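You operate a simulated robot arm through the tools that you are given. There is no shell and no other tool. Be economical: measure what you need, move in short steps, check, and stop when the job is done.

You run a simulated two-armed robot. Do the job below in one go: nothing can be reset, and whatever is moved stays where it is left.

TASK
Pull the green port cap out, turn the mounted tank upright, open the latch.
Fine: the cap goes on the blue-legged table before the purple pin is drawn; open the yellow latch only once the pin is back in. Where these are worked on the way, their far stop is far enough and under half their travel is too little: purple pin.

The check looks at the end state, three seconds after you hand in, the way a careful person would. Anything else that was tipped, shoved, dropped, spilled or broken makes it a failure. Lids that push on must go on centred and level and be pressed home; caps that screw on are set level and turned clockwise until they are tight.

THE ROBOT
Two 7-joint arms with two-finger parallel grippers on one trunk, on a base that drives. Base frame: it is fixed to the floor where the robot stands at the start and does not move with it; the origin is under the middle of the robot, x ahead of it, y to its left, z up; the surface under the hand at the start is at about z = 0.85. Readings come in m, rad, newtons and seconds.
The left shoulder is at the start at [0.05, 0.209, 1.146], the right one opposite. With the tool pointing down near the work surface each hand reaches from about 0.28 to 0.92 m from the robot's upright axis, wherever it stands, measured 20 degrees to its own side. Places, roughly: mounted tank [0.7, 1, 0.7]; purple pin [0.6, 1.6, 0.7]; yellow latch [0.9, 0.8, 0.5]. Payload 4.4 kg a hand.
The TCP of each hand is the grasp point between the finger pads, 0.023 m short of the fingertips. In the tool frame z runs along the fingers and y along their closing line. The gripper opens to 0.094 m. The fingers are 0.038 m wide and 0.01 m thick; the gripper's body (0.054 by 0.096 m) begins 0.039 m behind the TCP.
Orientation is that of the tool frame in the base frame, as a unit quaternion [x, y, z, w]. With the fingers straight down and closing along the base's y, the tool's x points along the base's -x, its y along +y and its z along -z.

THE INTERFACE
- The arms move only by the tool drive_tool. It takes "left_commands", "right_commands" or both (then of equal length, played together; a hand with none holds still); each is a list that holds one entry, the list of rows, each a list of 7 numbers: the shift along the tool's x, y, z in m, then the turn, a rotation vector about the tool's x, y, z in rad, then the finger opening in m, from 0 to 0.094. In form: [[[dx, dy, dz, ax, ay, az, hand], ...]]. A call has 1 to 12 rows; each row is the pose to reach, as a shift and turn from the pose commanded when the call began, along the tool's axes at that moment. A row lasts 0.2 s, in which the tool goes at most 0.05 m and 0.15 rad; a call with a longer step from one row to the next is refused whole, and so is a gripper value outside its range. Where a pose cannot be reached the arm comes as near as it can. A force on the tool above 80 N (or 10 N above the force at the start of the call, whichever is more), or a blocked arm, ends the call early, and 0.2 s more pass. Each finger travels about 0.108 m/s and halts on what it meets, pressing with about 38 N; the grip force reading is that of the motor and also rises with nothing between the fingers. The clock runs only during rows and for 0.2 s after the last one: add rows that repeat a pose to give the fingers time. The reply holds the time, the measured pose of the TCP, the force on the tool along the base axes, the opening and the grip force, in the units named above and with some noise, with the torque about the TCP (base axes, N m) and any sound that the robot's microphone picked up.
- Cameras (640 x 400 px; columns grow to the right, rows downward): "scene" is now at [0.1367, 0.0517, 1.3098]; the picture's right is [0.60, -0.80, 0.00], its down [-0.52, -0.39, -0.76] and it looks along [0.61, 0.46, -0.65] (base axes); focal length 238 px, centre (320, 200). "left" rides on the left gripper at [0.086, -0.016, -0.075] in its tool frame; the picture's right is [0.18, 0.98, 0.00], its down [-0.58, 0.11, -0.81] and it looks along [-0.79, 0.15, 0.59] (tool axes); focal length 243 px, centre (320, 200). "right" rides on the right gripper at [0.086, 0.016, -0.074] in its tool frame; the picture's right is [-0.18, 0.98, 0.00], its down [-0.58, -0.11, -0.81] and it looks along [-0.79, -0.15, 0.59] (tool axes); focal length 243 px, centre (320, 200). There is no depth. A picture from a camera that has moved, and an enlarged one, comes with that camera's place and axes in the base frame and with its lens.
- capture(camera): a new picture of that camera. The clock stands still meanwhile.
- raise_lower(by): slides the trunk up (or, below 0, down) by that many m; the arms and the scene camera ride with it, the base frame stays. It gives what a move gives, with no picture.
- steer(legs): drives the robot by 1 to 6 legs, each [ahead, left, turn to the left] in m, m and rad, along the robot's own axes; the way and the turn of a leg run together, so that a leg with both is an arc; at most 1.5 m and 3.142 rad a leg. The arms and the cameras ride along, it lands a little off, and it stops where it bumps. It gives what a move gives.
- head_to(pan, tilt): turns the head with the scene camera to pan (to the left, within 1.396 rad either way) and tilt (down, from -0.506 to 1.204), counted from straight ahead of the robot. It gives what a move gives.
- enlarge(camera, box): a new picture of the part [left, top, right, bottom] of that camera's present view, enlarged. The clock stands still meanwhile.
- sign_off(): hands the job in; it is judged then, once.

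Go step by step. Nothing tells you exact positions but the pictures and the camera data: compare them with the known pose of the tool, close in by small moves and look again before you grip or let go. The budget is 120 turns and 92 pictures, counting those below and the enlarged ones. Unless the task says otherwise, let go and move clear before handing in, and close with one line.

The tools are called after ">>>" as name(argument=value, ...) on one line, values as JSON. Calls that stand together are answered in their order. drive_tool: Moves the arms, as the interface text tells. Its arguments: {"type":"object","properties":{"left_commands":{"type":"array","items":{"type":"array","items":{"type":"array","items":{"type":"number"}}}},"right_commands":{"type":"array","items":{"type":"array","items":{"type":"array","items":{"type":"number"}}}}},"required":[]} The other tools are called the same way: raise_lower (by) slides the trunk up or down; steer (legs) drives the base; head_to (pan, tilt) turns the head that bears the scene camera; capture (camera) takes a picture; enlarge (camera, box) takes an enlarged picture of a part of a camera's view; sign_off () hands the job in.

At the start:

```text
time: 0.0
left_ee_pos: [0.4469, 0.5743, 1.1133]
left_tcp_rot: [0.0, 1.0, 0.001, 0.0]
left_ft_force: [0.5, 0.0, 0.1]
left_moment: [0.03, 0.01, -0.01]
left_opening: 0.0942
left_grasp_force: 0.1
right_ee_pos: [0.5917, 0.0563, 1.1534]
right_tcp_rot: [0.001, 1.0, 0.0, 0.0]
right_ft_force: [0.6, 0.8, 0.3]
right_moment: [0.03, 0.03, 0.02]
right_opening: 0.0945
right_grasp_force: 0.0
trunk travel left (down, up): [-0.225, 0.338]
robot x, y, heading: [0.0027, 0.0013, 0.004]
head pan, tilt: [0.639, 0.703]
```

scene: 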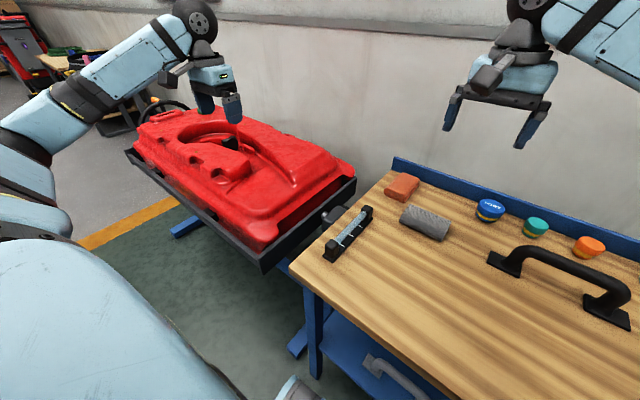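
right: 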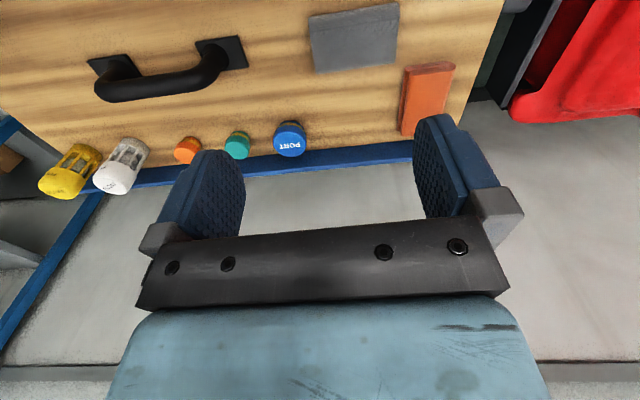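
left: 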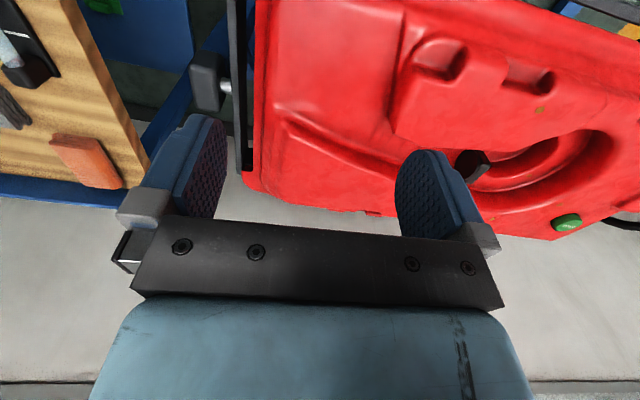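

I see a red tank lying on a pivoting frame to the left, and a workbench on the right with caps; the green cap shows at the tank's far side. I'll look around for the pin, latch and cap first.

>>> head_to(pan=1.05, tilt=0.55)

>>> capture(camera="scene")

>>> enlarge(camera="left", box=[400, 100, 640, 250])

```text
time: 0.9
left_ee_pos: [0.447, 0.5753, 1.112]
left_tcp_rot: [0.0, 1.0, 0.001, 0.0]
left_ft_force: [0.2, 0.0, -0.7]
left_moment: [-0.03, 0.02, 0.0]
left_opening: 0.0939
left_grasp_force: 0.0
right_ee_pos: [0.5933, 0.0566, 1.1517]
right_tcp_rot: [0.0, 1.0, 0.0, 0.0]
right_ft_force: [-0.5, -0.4, 0.4]
right_moment: [-0.01, 0.01, -0.03]
right_opening: 0.0942
right_grasp_force: 0.1
trunk travel left (down, up): [-0.225, 0.338]
robot x, y, heading: [0.0, -0.0001, 0.003]
head pan, tilt: [1.051, 0.55]
```

```text
88 pictures are left
camera scene: at [0.1133, 0.079, 1.3231], right [0.87, -0.5, 0.0], down [-0.26, -0.45, -0.85], along [0.42, 0.74, -0.52], focal length 238 px, centre (320, 200)
```

scene: 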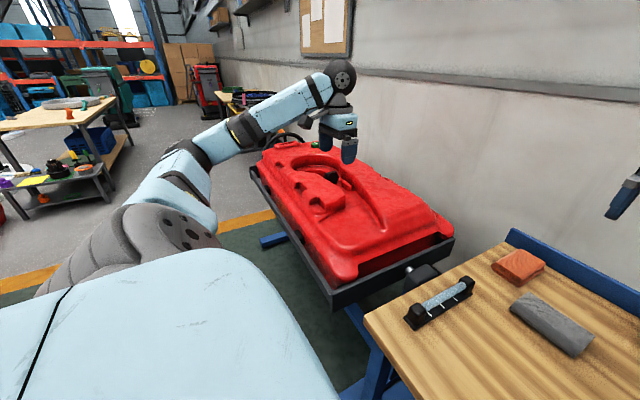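

```text
2.67 times, centred on (520, 175) of left
camera zoom: at [0.3611, 0.5593, 1.1868], right [-0.18, 0.98, 0.0], down [0.58, 0.11, 0.81], along [0.79, 0.15, -0.59], focal length 647 px, centre (-213, 267)
```

zoom: 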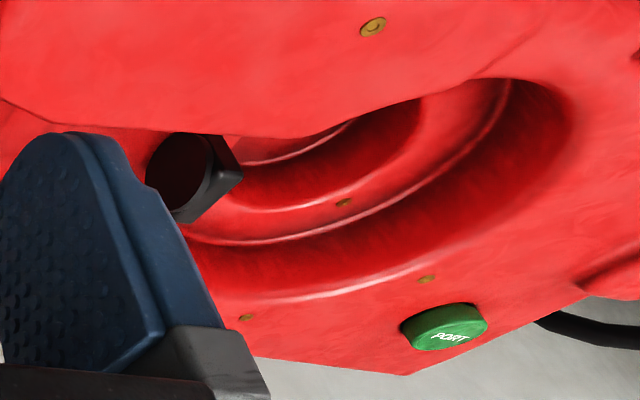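

The tank pivots about an axis along y, with a handwheel at its far (left) end, and the cap is on the upper face near that end. I'll drive left to face the tank and look closely.

>>> steer(legs=[[0, 0.8, 0]])

>>> head_to(pan=0.5, tilt=0.75)

>>> capture(camera="scene")

>>> capture(camera="left")

```text
time: 8.1
left_ee_pos: [0.4586, 1.3417, 1.1121]
left_tcp_rot: [0.006, 1.0, 0.0, 0.001]
left_ft_force: [-0.5, 1.2, -0.9]
left_moment: [-0.02, 0.01, -0.01]
left_opening: 0.0941
left_grasp_force: 0.0
right_ee_pos: [0.5982, 0.8215, 1.153]
right_tcp_rot: [0.006, 1.0, 0.0, 0.0]
right_ft_force: [-0.6, -1.0, -0.2]
right_moment: [0.0, -0.01, -0.01]
right_opening: 0.0939
right_grasp_force: 0.0
trunk travel left (down, up): [-0.225, 0.338]
robot x, y, heading: [0.0038, 0.7732, -0.014]
head pan, tilt: [1.051, 0.55]
```

```text
time: 9.0
left_ee_pos: [0.4581, 1.3418, 1.1118]
left_tcp_rot: [0.006, 1.0, 0.0, 0.0]
left_ft_force: [-0.1, -0.4, -0.8]
left_moment: [-0.02, -0.02, 0.04]
left_opening: 0.094
left_grasp_force: 0.1
right_ee_pos: [0.5973, 0.8223, 1.1539]
right_tcp_rot: [0.006, 1.0, 0.0, 0.0]
right_ft_force: [0.0, -0.2, -0.3]
right_moment: [0.01, 0.01, 0.04]
right_opening: 0.0942
right_grasp_force: 0.1
trunk travel left (down, up): [-0.225, 0.338]
robot x, y, heading: [0.0051, 0.7718, -0.013]
head pan, tilt: [0.499, 0.75]
```

```text
86 pictures are left
camera scene: at [0.1462, 0.8105, 1.3058], right [0.47, -0.88, 0.0], down [-0.6, -0.32, -0.73], along [0.65, 0.34, -0.68], focal length 238 px, centre (320, 200)
```

scene: 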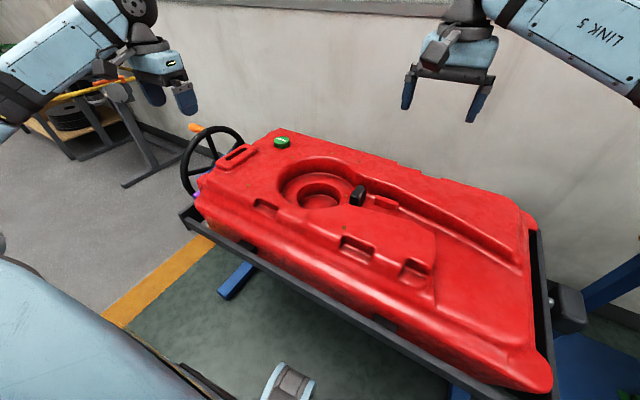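

```text
85 pictures are left
camera left: at [0.372, 1.3265, 1.1868], right [-0.17, 0.98, 0.0], down [0.58, 0.1, 0.81], along [0.79, 0.14, -0.59], focal length 243 px, centre (320, 200)
```

left: 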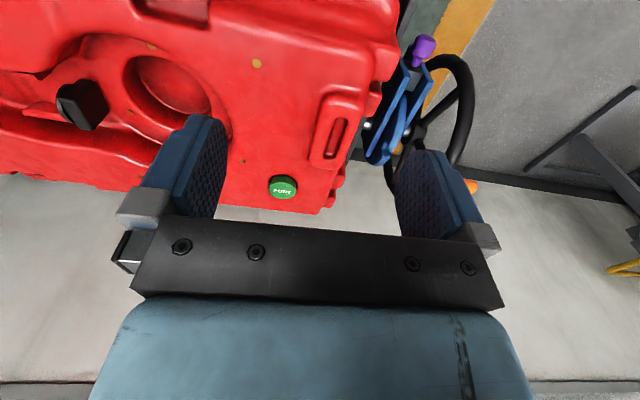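

Triangulating, the green cap is at about (0.80, 1.32, 0.85); the pin is by the handwheel. I'll drive further left so the cap is within comfortable reach.

>>> steer(legs=[[0, 0.36, 0.013]])

>>> head_to(pan=0.5, tilt=0.65)

>>> capture(camera="scene")

>>> enlarge(camera="scene", box=[160, 80, 400, 230])

```text
time: 12.7
left_ee_pos: [0.4509, 1.6988, 1.1116]
left_tcp_rot: [-0.002, 1.0, -0.001, 0.0]
left_ft_force: [0.2, 0.0, 0.5]
left_moment: [-0.02, 0.01, 0.01]
left_opening: 0.0939
left_grasp_force: 0.0
right_ee_pos: [0.5996, 1.181, 1.1542]
right_tcp_rot: [-0.001, 1.0, 0.0, 0.0]
right_ft_force: [-1.1, 1.0, 0.1]
right_moment: [0.0, -0.03, 0.0]
right_opening: 0.0942
right_grasp_force: 0.1
trunk travel left (down, up): [-0.225, 0.338]
robot x, y, heading: [0.0066, 1.123, 0.006]
head pan, tilt: [0.499, 0.75]
```

```text
time: 13.3
left_ee_pos: [0.4513, 1.6982, 1.1117]
left_tcp_rot: [-0.001, 1.0, 0.0, 0.001]
left_ft_force: [0.2, -1.2, -0.1]
left_moment: [0.0, -0.02, -0.01]
left_opening: 0.0942
left_grasp_force: 0.1
right_ee_pos: [0.5992, 1.1811, 1.1536]
right_tcp_rot: [-0.002, 1.0, 0.001, 0.0]
right_ft_force: [0.3, 0.0, 0.0]
right_moment: [0.01, 0.0, 0.0]
right_opening: 0.0943
right_grasp_force: 0.0
trunk travel left (down, up): [-0.225, 0.338]
robot x, y, heading: [0.0081, 1.1244, 0.006]
head pan, tilt: [0.499, 0.649]
```

```text
84 pictures are left
camera scene: at [0.1505, 1.165, 1.3143], right [0.48, -0.88, 0.0], down [-0.53, -0.29, -0.8], along [0.7, 0.38, -0.6], focal length 238 px, centre (320, 200)
```

scene: 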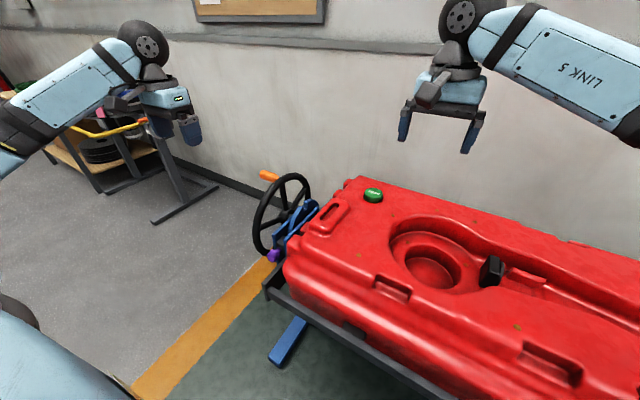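

```text
2.67 times, centred on (280, 155) of scene
camera zoom: at [0.1505, 1.165, 1.3143], right [0.48, -0.88, 0.0], down [-0.53, -0.29, -0.8], along [0.7, 0.38, -0.6], focal length 636 px, centre (427, 320)
```

zoom: 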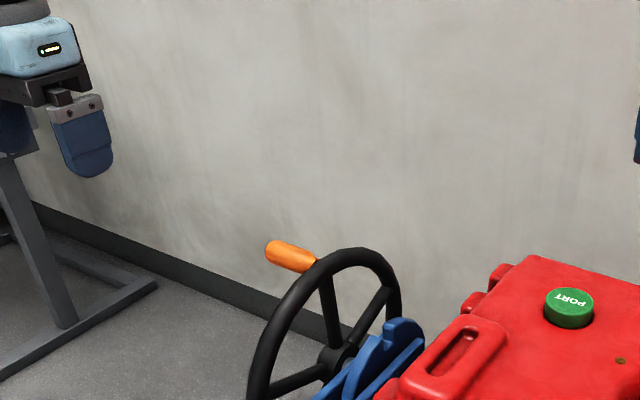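

The right hand sits near the cap, so I'll move it away rightward while bringing the left hand above and just short of the cap.

>>> drive_tool(left_commands=[[[-0.03, -0.036, 0.01, 0, 0, 0, 0.094], [-0.06, -0.074, 0.02, 0, 0, 0, 0.094], [-0.09, -0.111, 0.03, 0, 0, 0, 0.094], [-0.12, -0.148, 0.04, 0, 0, 0, 0.094], [-0.15, -0.185, 0.05, 0, 0, 0, 0.094], [-0.18, -0.222, 0.06, 0, 0, 0, 0.094], [-0.21, -0.26, 0.07, 0, 0, 0, 0.094], [-0.24, -0.3, 0.08, 0, 0, 0, 0.094], [-0.27, -0.34, 0.095, 0, 0, 0, 0.094], [-0.3, -0.378, 0.11, 0, 0, 0, 0.094]]], right_commands=[[[0.015, -0.04, 0, 0, 0, 0, 0.094], [0.03, -0.08, 0, 0, 0, 0, 0.094], [0.045, -0.12, 0, 0, 0, 0, 0.094], [0.06, -0.16, 0, 0, 0, 0, 0.094], [0.075, -0.2, 0, 0, 0, 0, 0.094], [0.09, -0.24, 0, 0, 0, 0, 0.094], [0.105, -0.28, 0, 0, 0, 0, 0.094], [0.12, -0.32, 0, 0, 0, 0, 0.094], [0.135, -0.36, 0, 0, 0, 0, 0.094], [0.15, -0.38, 0, 0, 0, 0, 0.094]]])

>>> capture(camera="left")

>>> capture(camera="scene")

```text
refused: row 8 steps farther than a row can; nothing moved
```

```text
82 pictures are left
camera left: at [0.3648, 1.6825, 1.1868], right [-0.19, 0.98, 0.0], down [0.58, 0.11, 0.81], along [0.79, 0.15, -0.59], focal length 243 px, centre (320, 200)
```

left: 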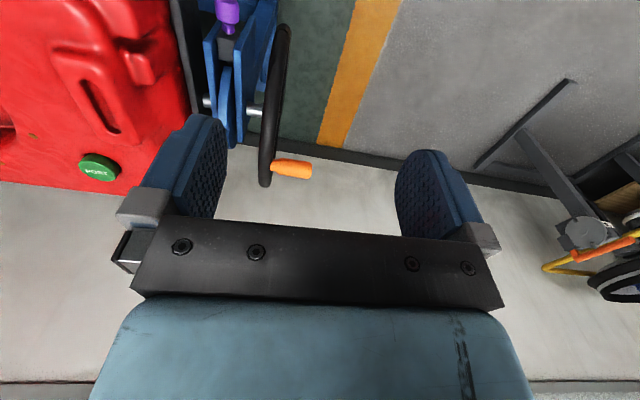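

```text
81 pictures are left
camera scene: at [0.1505, 1.165, 1.3143], right [0.48, -0.88, 0.0], down [-0.53, -0.29, -0.8], along [0.7, 0.38, -0.6], focal length 238 px, centre (320, 200)
```

scene: 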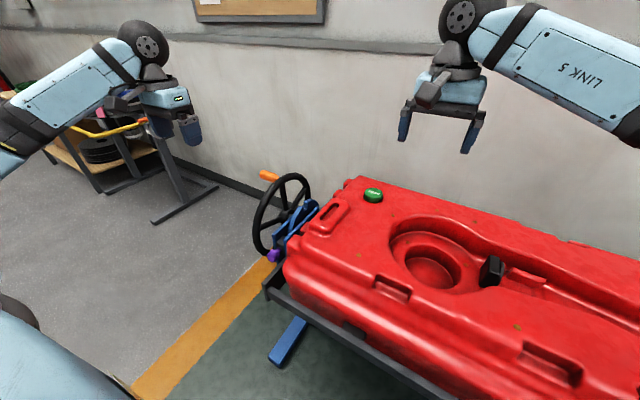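

The step was slightly too long; I'll repeat with even 12-row steps.

>>> drive_tool(left_commands=[[[-0.025, -0.0315, 0.009, 0, 0, 0, 0.094], [-0.05, -0.063, 0.018, 0, 0, 0, 0.094], [-0.075, -0.0945, 0.027, 0, 0, 0, 0.094], [-0.1, -0.126, 0.036, 0, 0, 0, 0.094], [-0.125, -0.1575, 0.045, 0, 0, 0, 0.094], [-0.15, -0.189, 0.054, 0, 0, 0, 0.094], [-0.175, -0.2205, 0.063, 0, 0, 0, 0.094], [-0.2, -0.252, 0.072, 0, 0, 0, 0.094], [-0.225, -0.2835, 0.081, 0, 0, 0, 0.094], [-0.25, -0.315, 0.09, 0, 0, 0, 0.094], [-0.275, -0.3465, 0.1, 0, 0, 0, 0.094], [-0.3, -0.378, 0.11, 0, 0, 0, 0.094]]], right_commands=[[[0.0125, -0.032, 0, 0, 0, 0, 0.094], [0.025, -0.064, 0, 0, 0, 0, 0.094], [0.0375, -0.096, 0, 0, 0, 0, 0.094], [0.05, -0.128, 0, 0, 0, 0, 0.094], [0.0625, -0.16, 0, 0, 0, 0, 0.094], [0.075, -0.192, 0, 0, 0, 0, 0.094], [0.0875, -0.224, 0, 0, 0, 0, 0.094], [0.1, -0.256, 0, 0, 0, 0, 0.094], [0.1125, -0.288, 0, 0, 0, 0, 0.094], [0.125, -0.32, 0, 0, 0, 0, 0.094], [0.1375, -0.352, 0, 0, 0, 0, 0.094], [0.15, -0.38, 0, 0, 0, 0, 0.094]]])

>>> capture(camera="left")

>>> capture(camera="scene")

```text
time: 15.9
left_ee_pos: [0.7523, 1.3211, 1.0031]
left_tcp_rot: [-0.002, 1.0, 0.001, 0.001]
left_ft_force: [0.2, -0.6, 0.6]
left_moment: [0.01, 0.03, -0.01]
left_opening: 0.0939
left_grasp_force: 0.0
right_ee_pos: [0.4482, 0.7983, 1.153]
right_tcp_rot: [-0.002, 1.0, 0.001, 0.0]
right_ft_force: [0.6, 0.0, 0.1]
right_moment: [0.02, -0.03, 0.01]
right_opening: 0.094
right_grasp_force: 0.0
trunk travel left (down, up): [-0.225, 0.338]
robot x, y, heading: [0.0053, 1.1185, 0.0]
head pan, tilt: [0.499, 0.649]
```

```text
80 pictures are left
camera left: at [0.6651, 1.3053, 1.0766], right [-0.19, 0.98, 0.0], down [0.58, 0.11, 0.81], along [0.79, 0.15, -0.59], focal length 243 px, centre (320, 200)
```

left: 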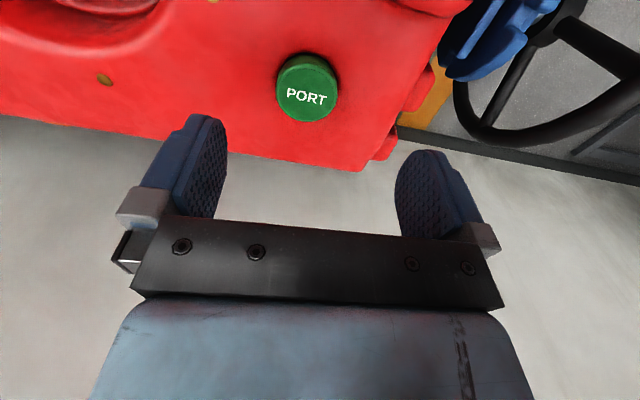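

```text
79 pictures are left
camera scene: at [0.1503, 1.1628, 1.3145], right [0.48, -0.88, 0.0], down [-0.53, -0.29, -0.8], along [0.7, 0.39, -0.6], focal length 238 px, centre (320, 200)
```

scene: 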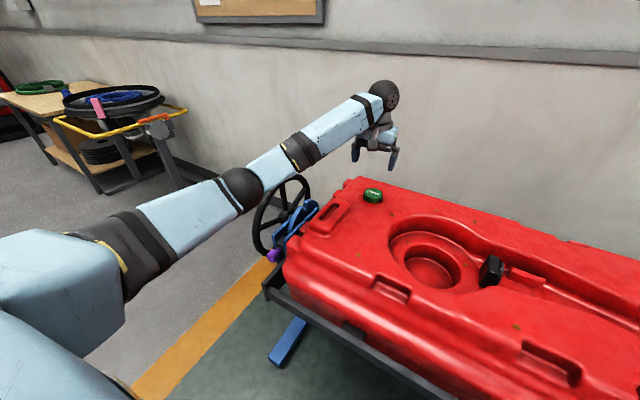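

The cap is ahead of the hand, nearly centred. I'll advance over it and go down partway, then check.

>>> drive_tool(left_commands=[[[-0.02, -0.003, 0.02, 0, 0, 0, 0.094], [-0.035, -0.005, 0.06, 0, 0, 0, 0.094], [-0.035, -0.005, 0.08, 0, 0, 0, 0.094]]])

>>> capture(camera="left")

```text
time: 16.7
left_ee_pos: [0.7861, 1.3175, 0.9221]
left_tcp_rot: [-0.002, 1.0, -0.001, 0.0]
left_ft_force: [0.4, 0.9, -0.4]
left_moment: [0.01, -0.02, 0.01]
left_opening: 0.0941
left_grasp_force: 0.1
right_ee_pos: [0.4492, 0.8022, 1.1525]
right_tcp_rot: [-0.002, 1.0, -0.001, -0.001]
right_ft_force: [0.2, 0.2, -1.2]
right_moment: [-0.04, 0.02, 0.0]
right_opening: 0.0941
right_grasp_force: 0.1
trunk travel left (down, up): [-0.225, 0.338]
robot x, y, heading: [0.0034, 1.1243, 0.001]
head pan, tilt: [0.499, 0.649]
```

```text
78 pictures are left
camera left: at [0.7007, 1.3015, 0.9972], right [-0.19, 0.98, 0.0], down [0.58, 0.11, 0.81], along [0.79, 0.15, -0.59], focal length 243 px, centre (320, 200)
```

left: 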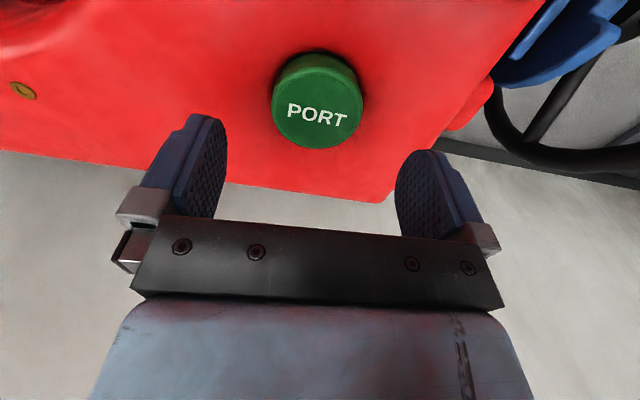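

Cap top is at about (0.786, 1.317, 0.866). I'll lower to just around the cap and check.

>>> drive_tool(left_commands=[[[0, 0, 0.03, 0, 0, 0, 0.094], [0, 0, 0.052, 0, 0, 0, 0.094], [0, 0, 0.056, 0, 0, 0, 0.094]]])

>>> capture(camera="left")

```text
time: 17.5
left_ee_pos: [0.7874, 1.3175, 0.8661]
left_tcp_rot: [-0.002, 1.0, 0.0, 0.0]
left_ft_force: [-0.4, 0.2, -0.3]
left_moment: [0.04, -0.01, -0.01]
left_opening: 0.0938
left_grasp_force: 0.0
right_ee_pos: [0.4494, 0.8006, 1.1535]
right_tcp_rot: [-0.001, 1.0, 0.0, 0.0]
right_ft_force: [0.2, -1.7, 0.0]
right_moment: [0.01, 0.02, -0.01]
right_opening: 0.0941
right_grasp_force: 0.1
trunk travel left (down, up): [-0.225, 0.338]
robot x, y, heading: [0.0054, 1.1207, 0.001]
head pan, tilt: [0.499, 0.649]
```

```text
77 pictures are left
camera left: at [0.7012, 1.3004, 0.9412], right [-0.19, 0.98, 0.0], down [0.58, 0.11, 0.81], along [0.79, 0.15, -0.59], focal length 243 px, centre (320, 200)
```

left: 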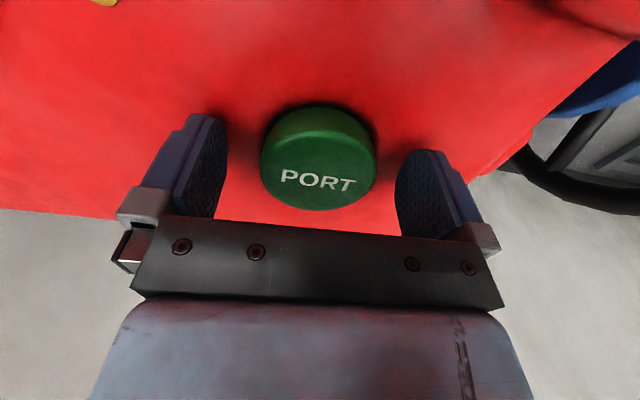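

Cap is centred between the fingers. Close on it and check the grip.

>>> drive_tool(left_commands=[[[0, 0, 0.002, 0, 0, 0, 0.07], [0, 0, 0.002, 0, 0, 0, 0.045], [0, 0, 0.002, 0, 0, 0, 0.03], [0, 0, 0.002, 0, 0, 0, 0.03]]])

>>> drive_tool(left_commands=[[[0, 0, -0.01, 0, 0, 0, 0.03], [0, 0, -0.02, 0, 0, 0, 0.03], [0, 0, -0.04, 0, 0, 0, 0.03], [0, 0, -0.08, 0, 0, 0, 0.03], [0, 0, -0.12, 0, 0, 0, 0.03]]])

>>> capture(camera="left")

```text
time: 18.5
left_ee_pos: [0.7877, 1.317, 0.8654]
left_tcp_rot: [-0.003, 1.0, 0.0, 0.0]
left_ft_force: [2.1, 3.6, 3.9]
left_moment: [0.19, -0.11, 0.15]
left_opening: 0.057
left_grasp_force: 38.4
right_ee_pos: [0.449, 0.8009, 1.1537]
right_tcp_rot: [-0.002, 1.0, -0.001, 0.0]
right_ft_force: [0.2, 0.4, -1.2]
right_moment: [0.0, -0.01, 0.02]
right_opening: 0.0939
right_grasp_force: 0.1
trunk travel left (down, up): [-0.225, 0.338]
robot x, y, heading: [0.0038, 1.1212, 0.007]
head pan, tilt: [0.499, 0.649]
```

```text
time: 19.7
left_ee_pos: [0.7904, 1.3142, 0.9856]
left_tcp_rot: [-0.001, 1.0, 0.0, 0.0]
left_ft_force: [0.4, 0.2, -0.1]
left_moment: [0.01, 0.0, 0.0]
left_opening: 0.0302
left_grasp_force: 0.1
right_ee_pos: [0.4494, 0.8001, 1.1541]
right_tcp_rot: [-0.002, 1.0, 0.0, 0.0]
right_ft_force: [-0.1, -0.8, 0.3]
right_moment: [0.04, -0.03, 0.01]
right_opening: 0.0939
right_grasp_force: 0.2
trunk travel left (down, up): [-0.225, 0.338]
robot x, y, heading: [0.0045, 1.1213, 0.002]
head pan, tilt: [0.499, 0.649]
```

```text
76 pictures are left
camera left: at [0.7038, 1.2977, 1.0595], right [-0.19, 0.98, 0.0], down [0.58, 0.11, 0.81], along [0.79, 0.15, -0.59], focal length 243 px, centre (320, 200)
```

left: 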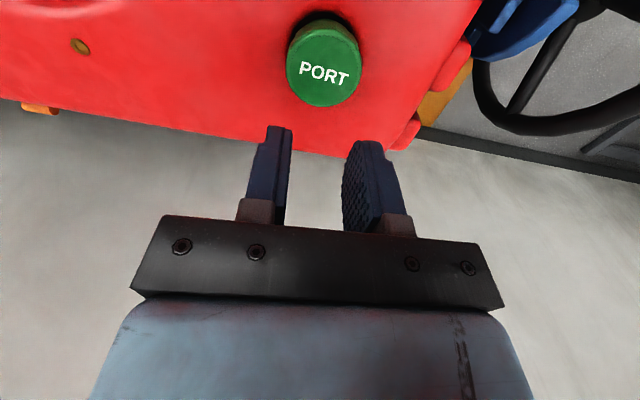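

The fingers slipped off, though the cap may have come up a little. I'll reopen, come down deeper, and look.

>>> drive_tool(left_commands=[[[0, 0.001, 0, 0, 0, 0, 0.06], [0, 0.001, 0, 0, 0, 0, 0.094], [0, 0.001, 0.04, 0, 0, 0, 0.094], [0.001, 0.001, 0.08, 0, 0, 0, 0.094], [0.002, 0.001, 0.112, 0, 0, 0, 0.094], [0.002, 0.001, 0.116, 0, 0, 0, 0.094]]])

>>> capture(camera="left")

```text
time: 21.1
left_ee_pos: [0.7855, 1.3171, 0.8639]
left_tcp_rot: [-0.001, 1.0, 0.0, 0.0]
left_ft_force: [0.0, -0.2, 0.2]
left_moment: [-0.02, 0.04, -0.02]
left_opening: 0.0942
left_grasp_force: 0.0
right_ee_pos: [0.4493, 0.7993, 1.1532]
right_tcp_rot: [-0.002, 1.0, 0.0, 0.0]
right_ft_force: [-0.3, -0.2, 0.3]
right_moment: [-0.03, 0.01, -0.04]
right_opening: 0.0938
right_grasp_force: 0.1
trunk travel left (down, up): [-0.225, 0.338]
robot x, y, heading: [0.0015, 1.1215, 0.001]
head pan, tilt: [0.499, 0.649]
```

```text
75 pictures are left
camera left: at [0.6983, 1.3013, 0.9394], right [-0.19, 0.98, 0.0], down [0.58, 0.11, 0.81], along [0.79, 0.15, -0.59], focal length 243 px, centre (320, 200)
```

left: 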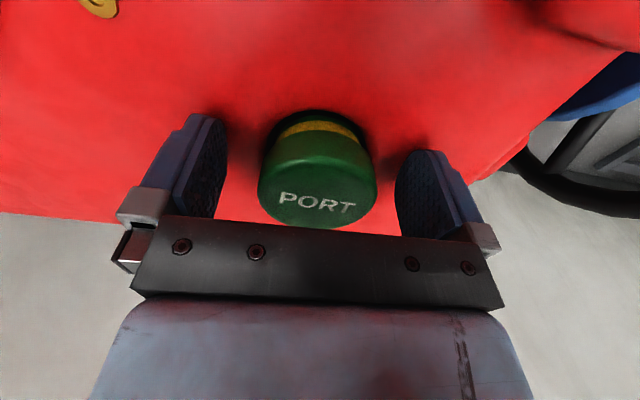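

The cap has risen about a centimetre (yellow collar visible). Grip again and pull more slowly.

>>> drive_tool(left_commands=[[[0, 0, 0.002, 0, 0, 0, 0.07], [0, 0, 0.002, 0, 0, 0, 0.045], [0, 0, 0.002, 0, 0, 0, 0.02], [0, 0, 0.002, 0, 0, 0, 0.02], [0, 0, -0.001, 0, 0, 0, 0.02], [0, 0, -0.004, 0, 0, 0, 0.02], [0, 0, -0.007, 0, 0, 0, 0.02], [0, 0, -0.01, 0, 0, 0, 0.02], [0, 0, -0.013, 0, 0, 0, 0.02], [0, 0, -0.016, 0, 0, 0, 0.02], [0, 0, -0.02, 0, 0, 0, 0.02], [0, 0, -0.024, 0, 0, 0, 0.02]]])

>>> capture(camera="left")

```text
time: 23.7
left_ee_pos: [0.7854, 1.3183, 0.8933]
left_tcp_rot: [-0.002, 1.0, 0.0, 0.0]
left_ft_force: [0.2, -0.2, -0.2]
left_moment: [0.01, -0.01, -0.02]
left_opening: 0.0585
left_grasp_force: 38.0
right_ee_pos: [0.4492, 0.7995, 1.1527]
right_tcp_rot: [-0.002, 1.0, 0.0, 0.0]
right_ft_force: [0.1, -0.4, -0.3]
right_moment: [0.03, -0.02, -0.03]
right_opening: 0.0942
right_grasp_force: 0.1
trunk travel left (down, up): [-0.225, 0.338]
robot x, y, heading: [0.0073, 1.1186, -0.003]
head pan, tilt: [0.499, 0.649]
```

```text
74 pictures are left
camera left: at [0.6987, 1.3013, 0.9673], right [-0.19, 0.98, 0.0], down [0.58, 0.11, 0.81], along [0.79, 0.15, -0.59], focal length 243 px, centre (320, 200)
```

left: 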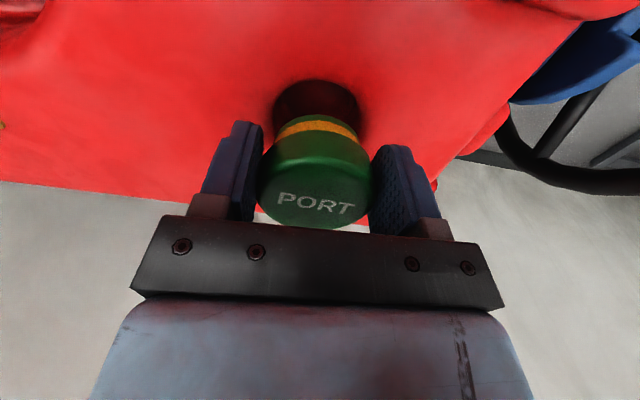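

The cap is fully out and held. I'll lift it high and retract toward the robot before driving to the bench.

>>> drive_tool(left_commands=[[[0, 0, -0.04, 0, 0, 0, 0.02], [0, 0, -0.08, 0, 0, 0, 0.02], [0, 0, -0.12, 0, 0, 0, 0.02], [0.03, 0, -0.15, 0, 0, 0, 0.02], [0.07, 0, -0.17, 0, 0, 0, 0.02], [0.11, 0, -0.19, 0, 0, 0, 0.02], [0.15, 0, -0.2, 0, 0, 0, 0.02], [0.19, 0, -0.2, 0, 0, 0, 0.02], [0.23, 0, -0.2, 0, 0, 0, 0.02], [0.27, 0, -0.2, 0, 0, 0, 0.02], [0.31, 0, -0.2, 0, 0, 0, 0.02], [0.325, 0, -0.2, 0, 0, 0, 0.02]]])

>>> steer(legs=[[0, -1.12, 0]])

>>> head_to(pan=0.1, tilt=0.8)

>>> capture(camera="scene")

>>> capture(camera="left")

```text
time: 26.3
left_ee_pos: [0.4585, 1.3164, 1.0917]
left_tcp_rot: [-0.002, 1.0, 0.0, -0.001]
left_ft_force: [0.1, 0.2, -0.5]
left_moment: [0.02, 0.03, -0.01]
left_opening: 0.0581
left_grasp_force: 38.0
right_ee_pos: [0.45, 0.8002, 1.1529]
right_tcp_rot: [-0.002, 1.0, 0.0, 0.0]
right_ft_force: [0.5, 0.0, 0.9]
right_moment: [-0.03, -0.01, -0.01]
right_opening: 0.0939
right_grasp_force: 0.1
trunk travel left (down, up): [-0.225, 0.338]
robot x, y, heading: [0.0068, 1.1207, 0.004]
head pan, tilt: [0.499, 0.649]
```

```text
time: 36.5
left_ee_pos: [0.4507, 0.1745, 1.0915]
left_tcp_rot: [0.015, 1.0, 0.0, 0.0]
left_ft_force: [0.1, -0.2, -0.2]
left_moment: [-0.03, -0.01, -0.03]
left_opening: 0.0582
left_grasp_force: 37.0
right_ee_pos: [0.4248, -0.3419, 1.1523]
right_tcp_rot: [0.014, 1.0, 0.0, -0.001]
right_ft_force: [0.5, 0.5, 0.1]
right_moment: [0.02, 0.02, -0.01]
right_opening: 0.0942
right_grasp_force: 0.0
trunk travel left (down, up): [-0.225, 0.338]
robot x, y, heading: [-0.0056, -0.0126, -0.029]
head pan, tilt: [0.499, 0.649]
```

```text
time: 37.4
left_ee_pos: [0.4515, 0.1744, 1.0922]
left_tcp_rot: [0.015, 1.0, 0.0, 0.0]
left_ft_force: [0.5, 0.0, 0.1]
left_moment: [-0.04, -0.02, -0.01]
left_opening: 0.0582
left_grasp_force: 38.5
right_ee_pos: [0.4238, -0.3412, 1.1518]
right_tcp_rot: [0.014, 1.0, 0.001, 0.0]
right_ft_force: [0.3, 0.3, 0.1]
right_moment: [0.04, 0.0, 0.0]
right_opening: 0.0937
right_grasp_force: 0.0
trunk travel left (down, up): [-0.225, 0.338]
robot x, y, heading: [-0.0102, -0.0072, -0.03]
head pan, tilt: [0.099, 0.799]
```

```text
73 pictures are left
camera scene: at [0.1408, -0.0021, 1.3018], right [0.07, -1.0, 0.0], down [-0.71, -0.05, -0.7], along [0.7, 0.05, -0.72], focal length 238 px, centre (320, 200)
```

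scene: 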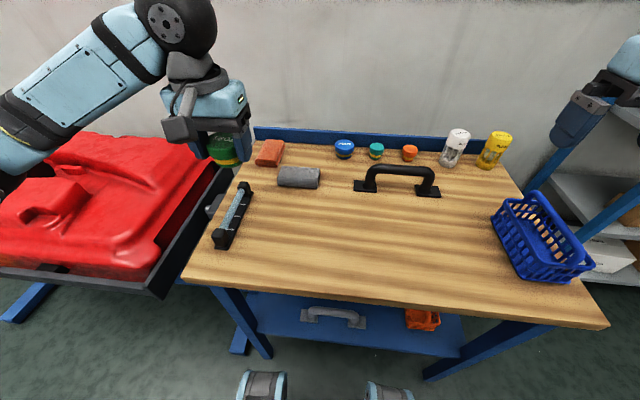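

```text
72 pictures are left
camera left: at [0.3648, 0.16, 1.166], right [-0.16, 0.99, 0.0], down [0.58, 0.09, 0.81], along [0.8, 0.13, -0.59], focal length 243 px, centre (320, 200)
```

left: 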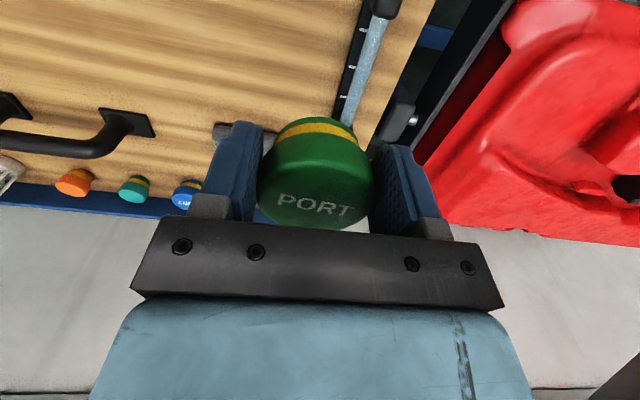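

The bench is the blue-legged table; the bare spot at about (0.48, 0.03) is free. I'll move over it and lower partway.

>>> drive_tool(left_commands=[[[-0.01, -0.045, 0, 0, 0, 0, 0.02], [-0.02, -0.09, 0, 0, 0, 0, 0.02], [-0.025, -0.13, 0, 0, 0, 0, 0.02], [-0.025, -0.145, 0.03, 0, 0, 0, 0.02], [-0.025, -0.145, 0.07, 0, 0, 0, 0.02], [-0.025, -0.145, 0.11, 0, 0, 0, 0.02], [-0.025, -0.145, 0.15, 0, 0, 0, 0.02], [-0.025, -0.145, 0.17, 0, 0, 0, 0.02], [-0.025, -0.145, 0.17, 0, 0, 0, 0.02]]])

>>> capture(camera="scene")

>>> capture(camera="left")

```text
time: 39.4
left_ee_pos: [0.4704, 0.0276, 0.9222]
left_tcp_rot: [0.014, 1.0, 0.0, 0.0]
left_ft_force: [0.8, 1.2, -0.6]
left_moment: [-0.01, -0.01, 0.0]
left_opening: 0.058
left_grasp_force: 38.7
right_ee_pos: [0.4243, -0.3425, 1.1548]
right_tcp_rot: [0.014, 1.0, 0.0, 0.0]
right_ft_force: [0.8, 0.5, -0.4]
right_moment: [-0.04, -0.01, -0.01]
right_opening: 0.0938
right_grasp_force: 0.1
trunk travel left (down, up): [-0.225, 0.338]
robot x, y, heading: [-0.006, -0.0077, -0.03]
head pan, tilt: [0.099, 0.799]
```

```text
71 pictures are left
camera scene: at [0.1407, -0.0022, 1.3018], right [0.07, -1.0, 0.0], down [-0.72, -0.05, -0.7], along [0.7, 0.05, -0.72], focal length 238 px, centre (320, 200)
```

scene: 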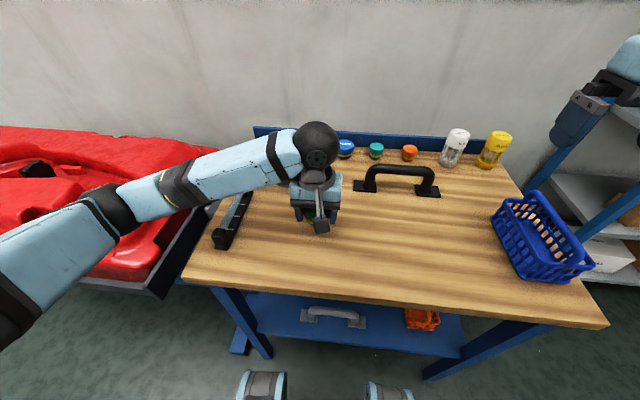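

```text
70 pictures are left
camera left: at [0.3843, 0.0135, 0.9971], right [-0.16, 0.99, 0.0], down [0.58, 0.09, 0.81], along [0.8, 0.13, -0.59], focal length 243 px, centre (320, 200)
```

left: 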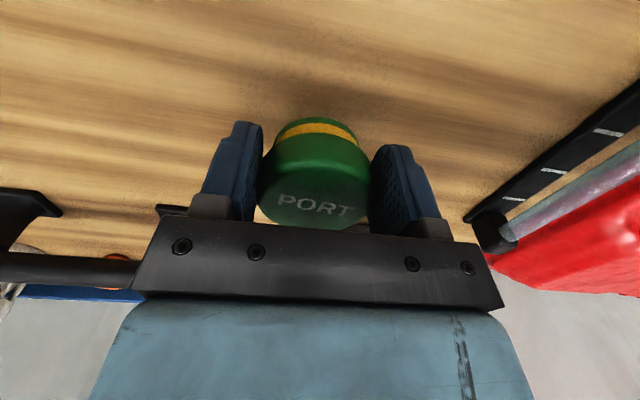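

Spot is clear; gray block is off to the side. Lower gradually until contact.

>>> drive_tool(left_commands=[[[0, 0, 0.01, 0, 0, 0, 0.02], [0, 0, 0.02, 0, 0, 0, 0.02], [0, 0, 0.03, 0, 0, 0, 0.02], [0, 0, 0.036, 0, 0, 0, 0.02]]])

>>> drive_tool(left_commands=[[[0, 0, 0.003, 0, 0, 0, 0.02], [0, 0, 0.006, 0, 0, 0, 0.02]]])

>>> capture(camera="left")

```text
time: 40.4
left_ee_pos: [0.4727, 0.0266, 0.8867]
left_tcp_rot: [0.014, 1.0, 0.0, 0.002]
left_ft_force: [0.5, 1.0, 5.4]
left_moment: [0.04, -0.01, 0.0]
left_opening: 0.058
left_grasp_force: 38.0
right_ee_pos: [0.4245, -0.3428, 1.1542]
right_tcp_rot: [0.015, 1.0, 0.0, 0.001]
right_ft_force: [-0.6, 0.5, 0.5]
right_moment: [-0.03, -0.02, -0.01]
right_opening: 0.094
right_grasp_force: 0.1
trunk travel left (down, up): [-0.225, 0.338]
robot x, y, heading: [-0.0076, -0.0067, -0.028]
head pan, tilt: [0.099, 0.799]
```

```text
time: 41.0
left_ee_pos: [0.4718, 0.0276, 0.8812]
left_tcp_rot: [0.014, 1.0, 0.0, 0.002]
left_ft_force: [3.0, -4.3, 26.7]
left_moment: [-0.06, -0.34, 0.03]
left_opening: 0.0579
left_grasp_force: 38.2
right_ee_pos: [0.4237, -0.343, 1.1554]
right_tcp_rot: [0.015, 1.0, 0.001, 0.002]
right_ft_force: [-0.1, 0.1, -0.1]
right_moment: [-0.02, -0.01, 0.0]
right_opening: 0.0939
right_grasp_force: 0.1
trunk travel left (down, up): [-0.225, 0.338]
robot x, y, heading: [-0.0069, -0.0088, -0.03]
head pan, tilt: [0.099, 0.799]
```

```text
69 pictures are left
camera left: at [0.3847, 0.0142, 0.9555], right [-0.15, 0.99, 0.0], down [0.58, 0.09, 0.81], along [0.8, 0.12, -0.59], focal length 243 px, centre (320, 200)
```

left: 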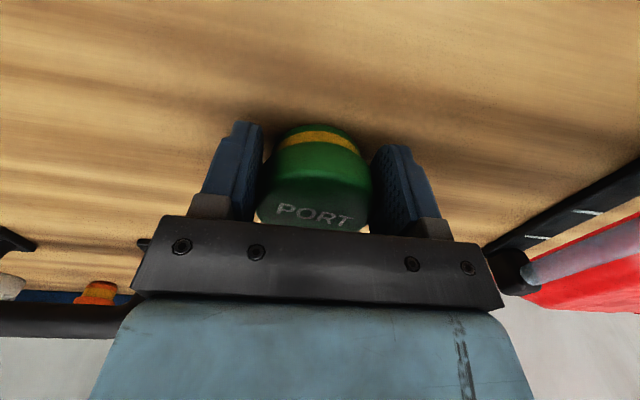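

Contact felt; the cap stands on the bench. Release and rise straight up.

>>> drive_tool(left_commands=[[[0, 0, -0.003, 0, 0, 0, 0.06], [0, 0, -0.003, 0, 0, 0, 0.075], [0, 0, -0.003, 0, 0, 0, 0.094], [0, 0, -0.003, 0, 0, 0, 0.094], [0, 0, -0.03, 0, 0, 0, 0.094], [0, 0, -0.07, 0, 0, 0, 0.094], [0, 0, -0.12, 0, 0, 0, 0.094], [0, 0, -0.165, 0, 0, 0, 0.094], [0, 0, -0.21, 0, 0, 0, 0.094], [0, 0, -0.23, 0, 0, 0, 0.094]]])

>>> capture(camera="left")

```text
time: 43.2
left_ee_pos: [0.4764, 0.0292, 1.1101]
left_tcp_rot: [0.015, 1.0, 0.0, -0.001]
left_ft_force: [-1.2, 0.1, -1.2]
left_moment: [-0.02, 0.03, 0.01]
left_opening: 0.0941
left_grasp_force: 0.1
right_ee_pos: [0.4245, -0.342, 1.1524]
right_tcp_rot: [0.015, 1.0, 0.0, 0.001]
right_ft_force: [0.3, 0.3, 0.1]
right_moment: [0.02, -0.01, 0.02]
right_opening: 0.0938
right_grasp_force: 0.0
trunk travel left (down, up): [-0.225, 0.338]
robot x, y, heading: [-0.0079, -0.0051, -0.03]
head pan, tilt: [0.099, 0.799]
```

```text
68 pictures are left
camera left: at [0.3893, 0.0145, 1.1841], right [-0.16, 0.99, 0.0], down [0.59, 0.09, 0.81], along [0.8, 0.13, -0.59], focal length 243 px, centre (320, 200)
```

left: 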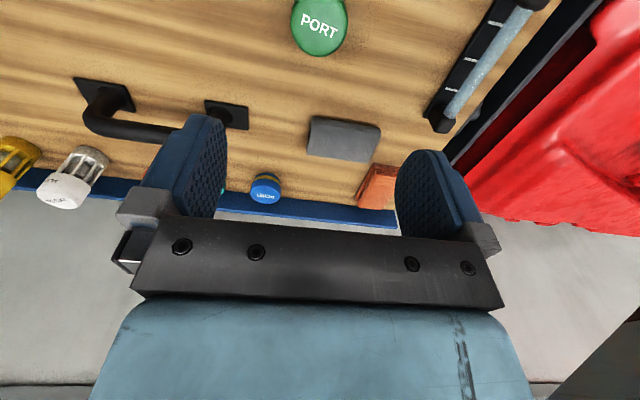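

The cap stands clear on the bench. Now drive back to the tank, further left this time, to look at the wheel and pin; I'll set the left arm to the side first.

>>> drive_tool(left_commands=[[[0, 0.045, 0, 0, 0, 0, 0.094], [0, 0.09, 0, 0, 0, 0, 0.094], [0.0, 0.135, 0, 0, 0, 0, 0.094], [0.01, 0.18, 0, 0, 0, 0, 0.094], [0.02, 0.225, 0, 0, 0, 0, 0.094], [0.03, 0.27, 0, 0, 0, 0, 0.094], [0.04, 0.31, 0, 0, 0, 0, 0.094], [0.05, 0.35, 0, 0, 0, 0, 0.094], [0.06, 0.39, 0, 0, 0, 0, 0.094], [0.07, 0.43, 0, 0, 0, 0, 0.094], [0.08, 0.47, 0, 0, 0, 0, 0.094]]])

>>> steer(legs=[[0.0, 1.3, 0.04]])

>>> head_to(pan=0.6, tilt=0.75)

>>> capture(camera="scene")

>>> enlarge(camera="scene", box=[200, 120, 440, 270])

```text
time: 45.6
left_ee_pos: [0.4065, 0.499, 1.1106]
left_tcp_rot: [0.015, 1.0, 0.0, 0.001]
left_ft_force: [0.1, 0.2, -0.4]
left_moment: [0.01, 0.03, 0.0]
left_opening: 0.0942
left_grasp_force: 0.0
right_ee_pos: [0.423, -0.3429, 1.1539]
right_tcp_rot: [0.015, 1.0, -0.001, 0.0]
right_ft_force: [-0.3, 0.1, 0.1]
right_moment: [-0.02, 0.02, 0.02]
right_opening: 0.0941
right_grasp_force: 0.1
trunk travel left (down, up): [-0.225, 0.338]
robot x, y, heading: [-0.003, -0.0082, -0.031]
head pan, tilt: [0.099, 0.799]
```

```text
time: 57.0
left_ee_pos: [0.3545, 1.8037, 1.1102]
left_tcp_rot: [-0.023, 1.0, 0.0, 0.0]
left_ft_force: [0.7, 0.1, 0.3]
left_moment: [-0.01, -0.01, 0.01]
left_opening: 0.0941
left_grasp_force: 0.0
right_ee_pos: [0.4367, 0.9664, 1.1535]
right_tcp_rot: [-0.023, 1.0, -0.001, 0.0]
right_ft_force: [-0.2, 0.8, -0.3]
right_moment: [0.0, -0.03, -0.02]
right_opening: 0.0938
right_grasp_force: 0.0
trunk travel left (down, up): [-0.225, 0.338]
robot x, y, heading: [-0.0174, 1.2686, 0.05]
head pan, tilt: [0.099, 0.799]
```

```text
time: 57.9
left_ee_pos: [0.3542, 1.8032, 1.109]
left_tcp_rot: [-0.024, 1.0, 0.0, 0.001]
left_ft_force: [0.1, -0.6, -0.1]
left_moment: [-0.01, 0.01, -0.01]
left_opening: 0.094
left_grasp_force: 0.0
right_ee_pos: [0.4359, 0.9662, 1.1534]
right_tcp_rot: [-0.025, 1.0, 0.0, 0.0]
right_ft_force: [0.2, 0.0, 1.4]
right_moment: [-0.01, -0.01, -0.05]
right_opening: 0.0939
right_grasp_force: 0.1
trunk travel left (down, up): [-0.225, 0.338]
robot x, y, heading: [-0.0203, 1.273, 0.045]
head pan, tilt: [0.6, 0.75]
```

```text
67 pictures are left
camera scene: at [0.1141, 1.3214, 1.3058], right [0.6, -0.8, 0.0], down [-0.54, -0.41, -0.73], along [0.58, 0.44, -0.68], focal length 238 px, centre (320, 200)
```

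scene: 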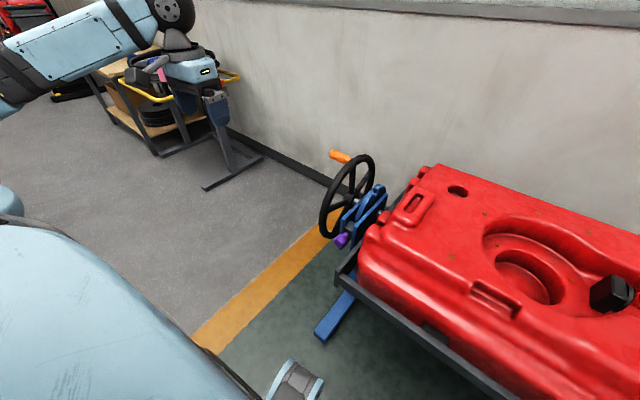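

```text
2.67 times, centred on (320, 195) of scene
camera zoom: at [0.1141, 1.3214, 1.3058], right [0.6, -0.8, 0.0], down [-0.54, -0.41, -0.73], along [0.58, 0.44, -0.68], focal length 636 px, centre (320, 213)
```

zoom: 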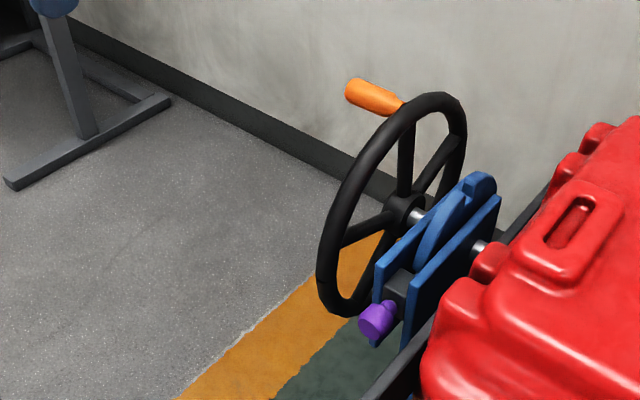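

The pin is a plunger pointing toward me (–x) at roughly (0.56, 1.57, 0.65), locking a notched disc on the wheel axis (≈ x 0.70, z 0.72). I'll lower the trunk and pitch the left hand forward to inspect and later grasp it.

>>> raise_lower(by=-0.18)

>>> drive_tool(left_commands=[[[0, 0, 0, 0, -0.14, 0, 0.094], [0, 0, 0, 0, -0.28, 0, 0.094], [0, 0, 0, 0, -0.42, 0, 0.094], [0, 0, 0, 0, -0.56, 0, 0.094], [0, 0, 0, 0, -0.7, 0, 0.094], [0, 0, 0, 0, -0.84, 0, 0.094], [0, 0, 0, 0, -0.98, 0, 0.094], [0, 0, 0, 0, -1.12, 0, 0.094], [0, 0, 0, 0, -1.26, 0, 0.094], [0, 0, 0, 0, -1.4, 0, 0.094], [0, 0, 0, 0, -1.54, 0, 0.094], [0, 0, 0, 0, -1.571, 0, 0.094]]])

>>> capture(camera="scene")

>>> capture(camera="left")

```text
time: 59.9
left_ee_pos: [0.3534, 1.8025, 0.9301]
left_tcp_rot: [-0.023, 1.0, 0.0, 0.0]
left_ft_force: [-0.1, 0.1, 0.5]
left_moment: [0.0, 0.01, 0.06]
left_opening: 0.0938
left_grasp_force: 0.1
right_ee_pos: [0.4372, 0.9655, 0.9723]
right_tcp_rot: [-0.024, 1.0, 0.0, 0.0]
right_ft_force: [-0.1, 0.2, 0.2]
right_moment: [0.01, 0.0, -0.02]
right_opening: 0.0939
right_grasp_force: 0.1
trunk travel left (down, up): [-0.045, 0.518]
robot x, y, heading: [-0.0184, 1.2657, 0.048]
head pan, tilt: [0.6, 0.75]
```

```text
time: 62.5
left_ee_pos: [0.3548, 1.8028, 0.9308]
left_tcp_rot: [-0.016, 0.707, 0.016, 0.707]
left_ft_force: [-0.5, -0.2, -0.4]
left_moment: [-0.04, 0.02, 0.0]
left_opening: 0.094
left_grasp_force: 0.1
right_ee_pos: [0.4371, 0.9665, 0.9726]
right_tcp_rot: [-0.024, 1.0, 0.0, 0.0]
right_ft_force: [0.0, -0.1, -0.4]
right_moment: [0.01, 0.0, -0.02]
right_opening: 0.0943
right_grasp_force: 0.0
trunk travel left (down, up): [-0.045, 0.518]
robot x, y, heading: [-0.0213, 1.2669, 0.046]
head pan, tilt: [0.6, 0.75]
```

```text
65 pictures are left
camera scene: at [0.1141, 1.3214, 1.1258], right [0.6, -0.8, 0.0], down [-0.54, -0.41, -0.73], along [0.58, 0.44, -0.68], focal length 238 px, centre (320, 200)
```

scene: 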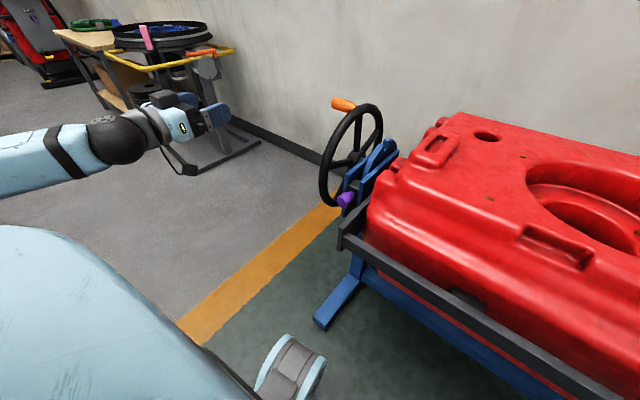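

```text
64 pictures are left
camera left: at [0.2808, 1.7834, 0.8441], right [-0.05, 0.98, -0.19], down [-0.81, 0.07, 0.58], along [0.58, 0.18, 0.79], focal length 243 px, centre (320, 200)
```

left: 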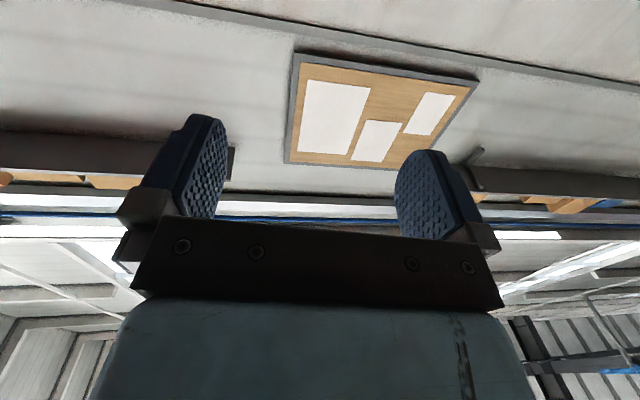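

Hand points forward now. Next I roll it so the fingers close vertically, bringing it in front of the pin at a distance.

>>> drive_tool(left_commands=[[[0.018, -0.017, 0, 0, 0, -0.135, 0.094], [0.036, -0.034, 0, 0, 0, -0.27, 0.094], [0.054, -0.051, 0, 0, 0, -0.405, 0.094], [0.072, -0.068, 0, 0, 0, -0.54, 0.094], [0.09, -0.085, 0, 0, 0, -0.675, 0.094], [0.108, -0.102, 0, 0, 0, -0.81, 0.094], [0.126, -0.119, 0, 0, 0, -0.945, 0.094], [0.144, -0.136, 0, 0, 0, -1.08, 0.094], [0.162, -0.153, 0, 0, 0, -1.215, 0.094], [0.18, -0.17, 0, 0, 0, -1.35, 0.094], [0.198, -0.187, 0, 0, 0, -1.485, 0.094], [0.21, -0.2, 0, 0, 0, -1.571, 0.094]]])

>>> capture(camera="left")

>>> capture(camera="scene")

```text
time: 65.1
left_ee_pos: [0.3453, 1.7464, 0.8109]
left_tcp_rot: [-0.495, 0.505, -0.471, 0.527]
left_ft_force: [0.9, 1.2, 0.5]
left_moment: [0.03, 0.0, -0.01]
left_opening: 0.0938
left_grasp_force: 0.1
left hand out of reach, approached as far as the arm can: row 2, 3, 4, 5, 6, 7, 8, 9, 10, 11, 12
right_ee_pos: [0.4363, 0.9651, 0.9742]
right_tcp_rot: [-0.023, 1.0, 0.001, 0.0]
right_ft_force: [-0.5, -0.2, -0.2]
right_moment: [0.02, 0.02, 0.02]
right_opening: 0.094
right_grasp_force: 0.1
trunk travel left (down, up): [-0.045, 0.518]
robot x, y, heading: [-0.0188, 1.2699, 0.045]
head pan, tilt: [0.6, 0.75]
```

```text
63 pictures are left
camera left: at [0.2755, 1.6563, 0.8221], right [0.0, -0.12, -0.99], down [-0.83, 0.55, -0.07], along [0.55, 0.83, -0.1], focal length 243 px, centre (320, 200)
```

left: 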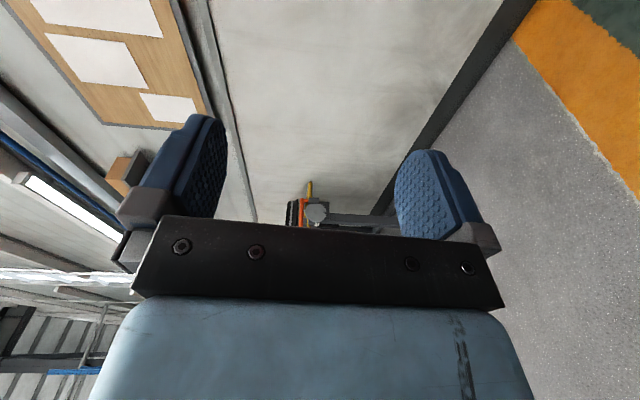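

```text
62 pictures are left
camera scene: at [0.1142, 1.3215, 1.1258], right [0.6, -0.8, 0.0], down [-0.54, -0.41, -0.73], along [0.58, 0.44, -0.68], focal length 238 px, centre (320, 200)
```

scene: 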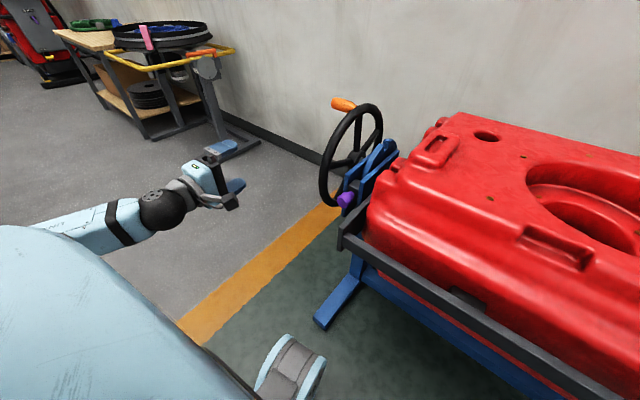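

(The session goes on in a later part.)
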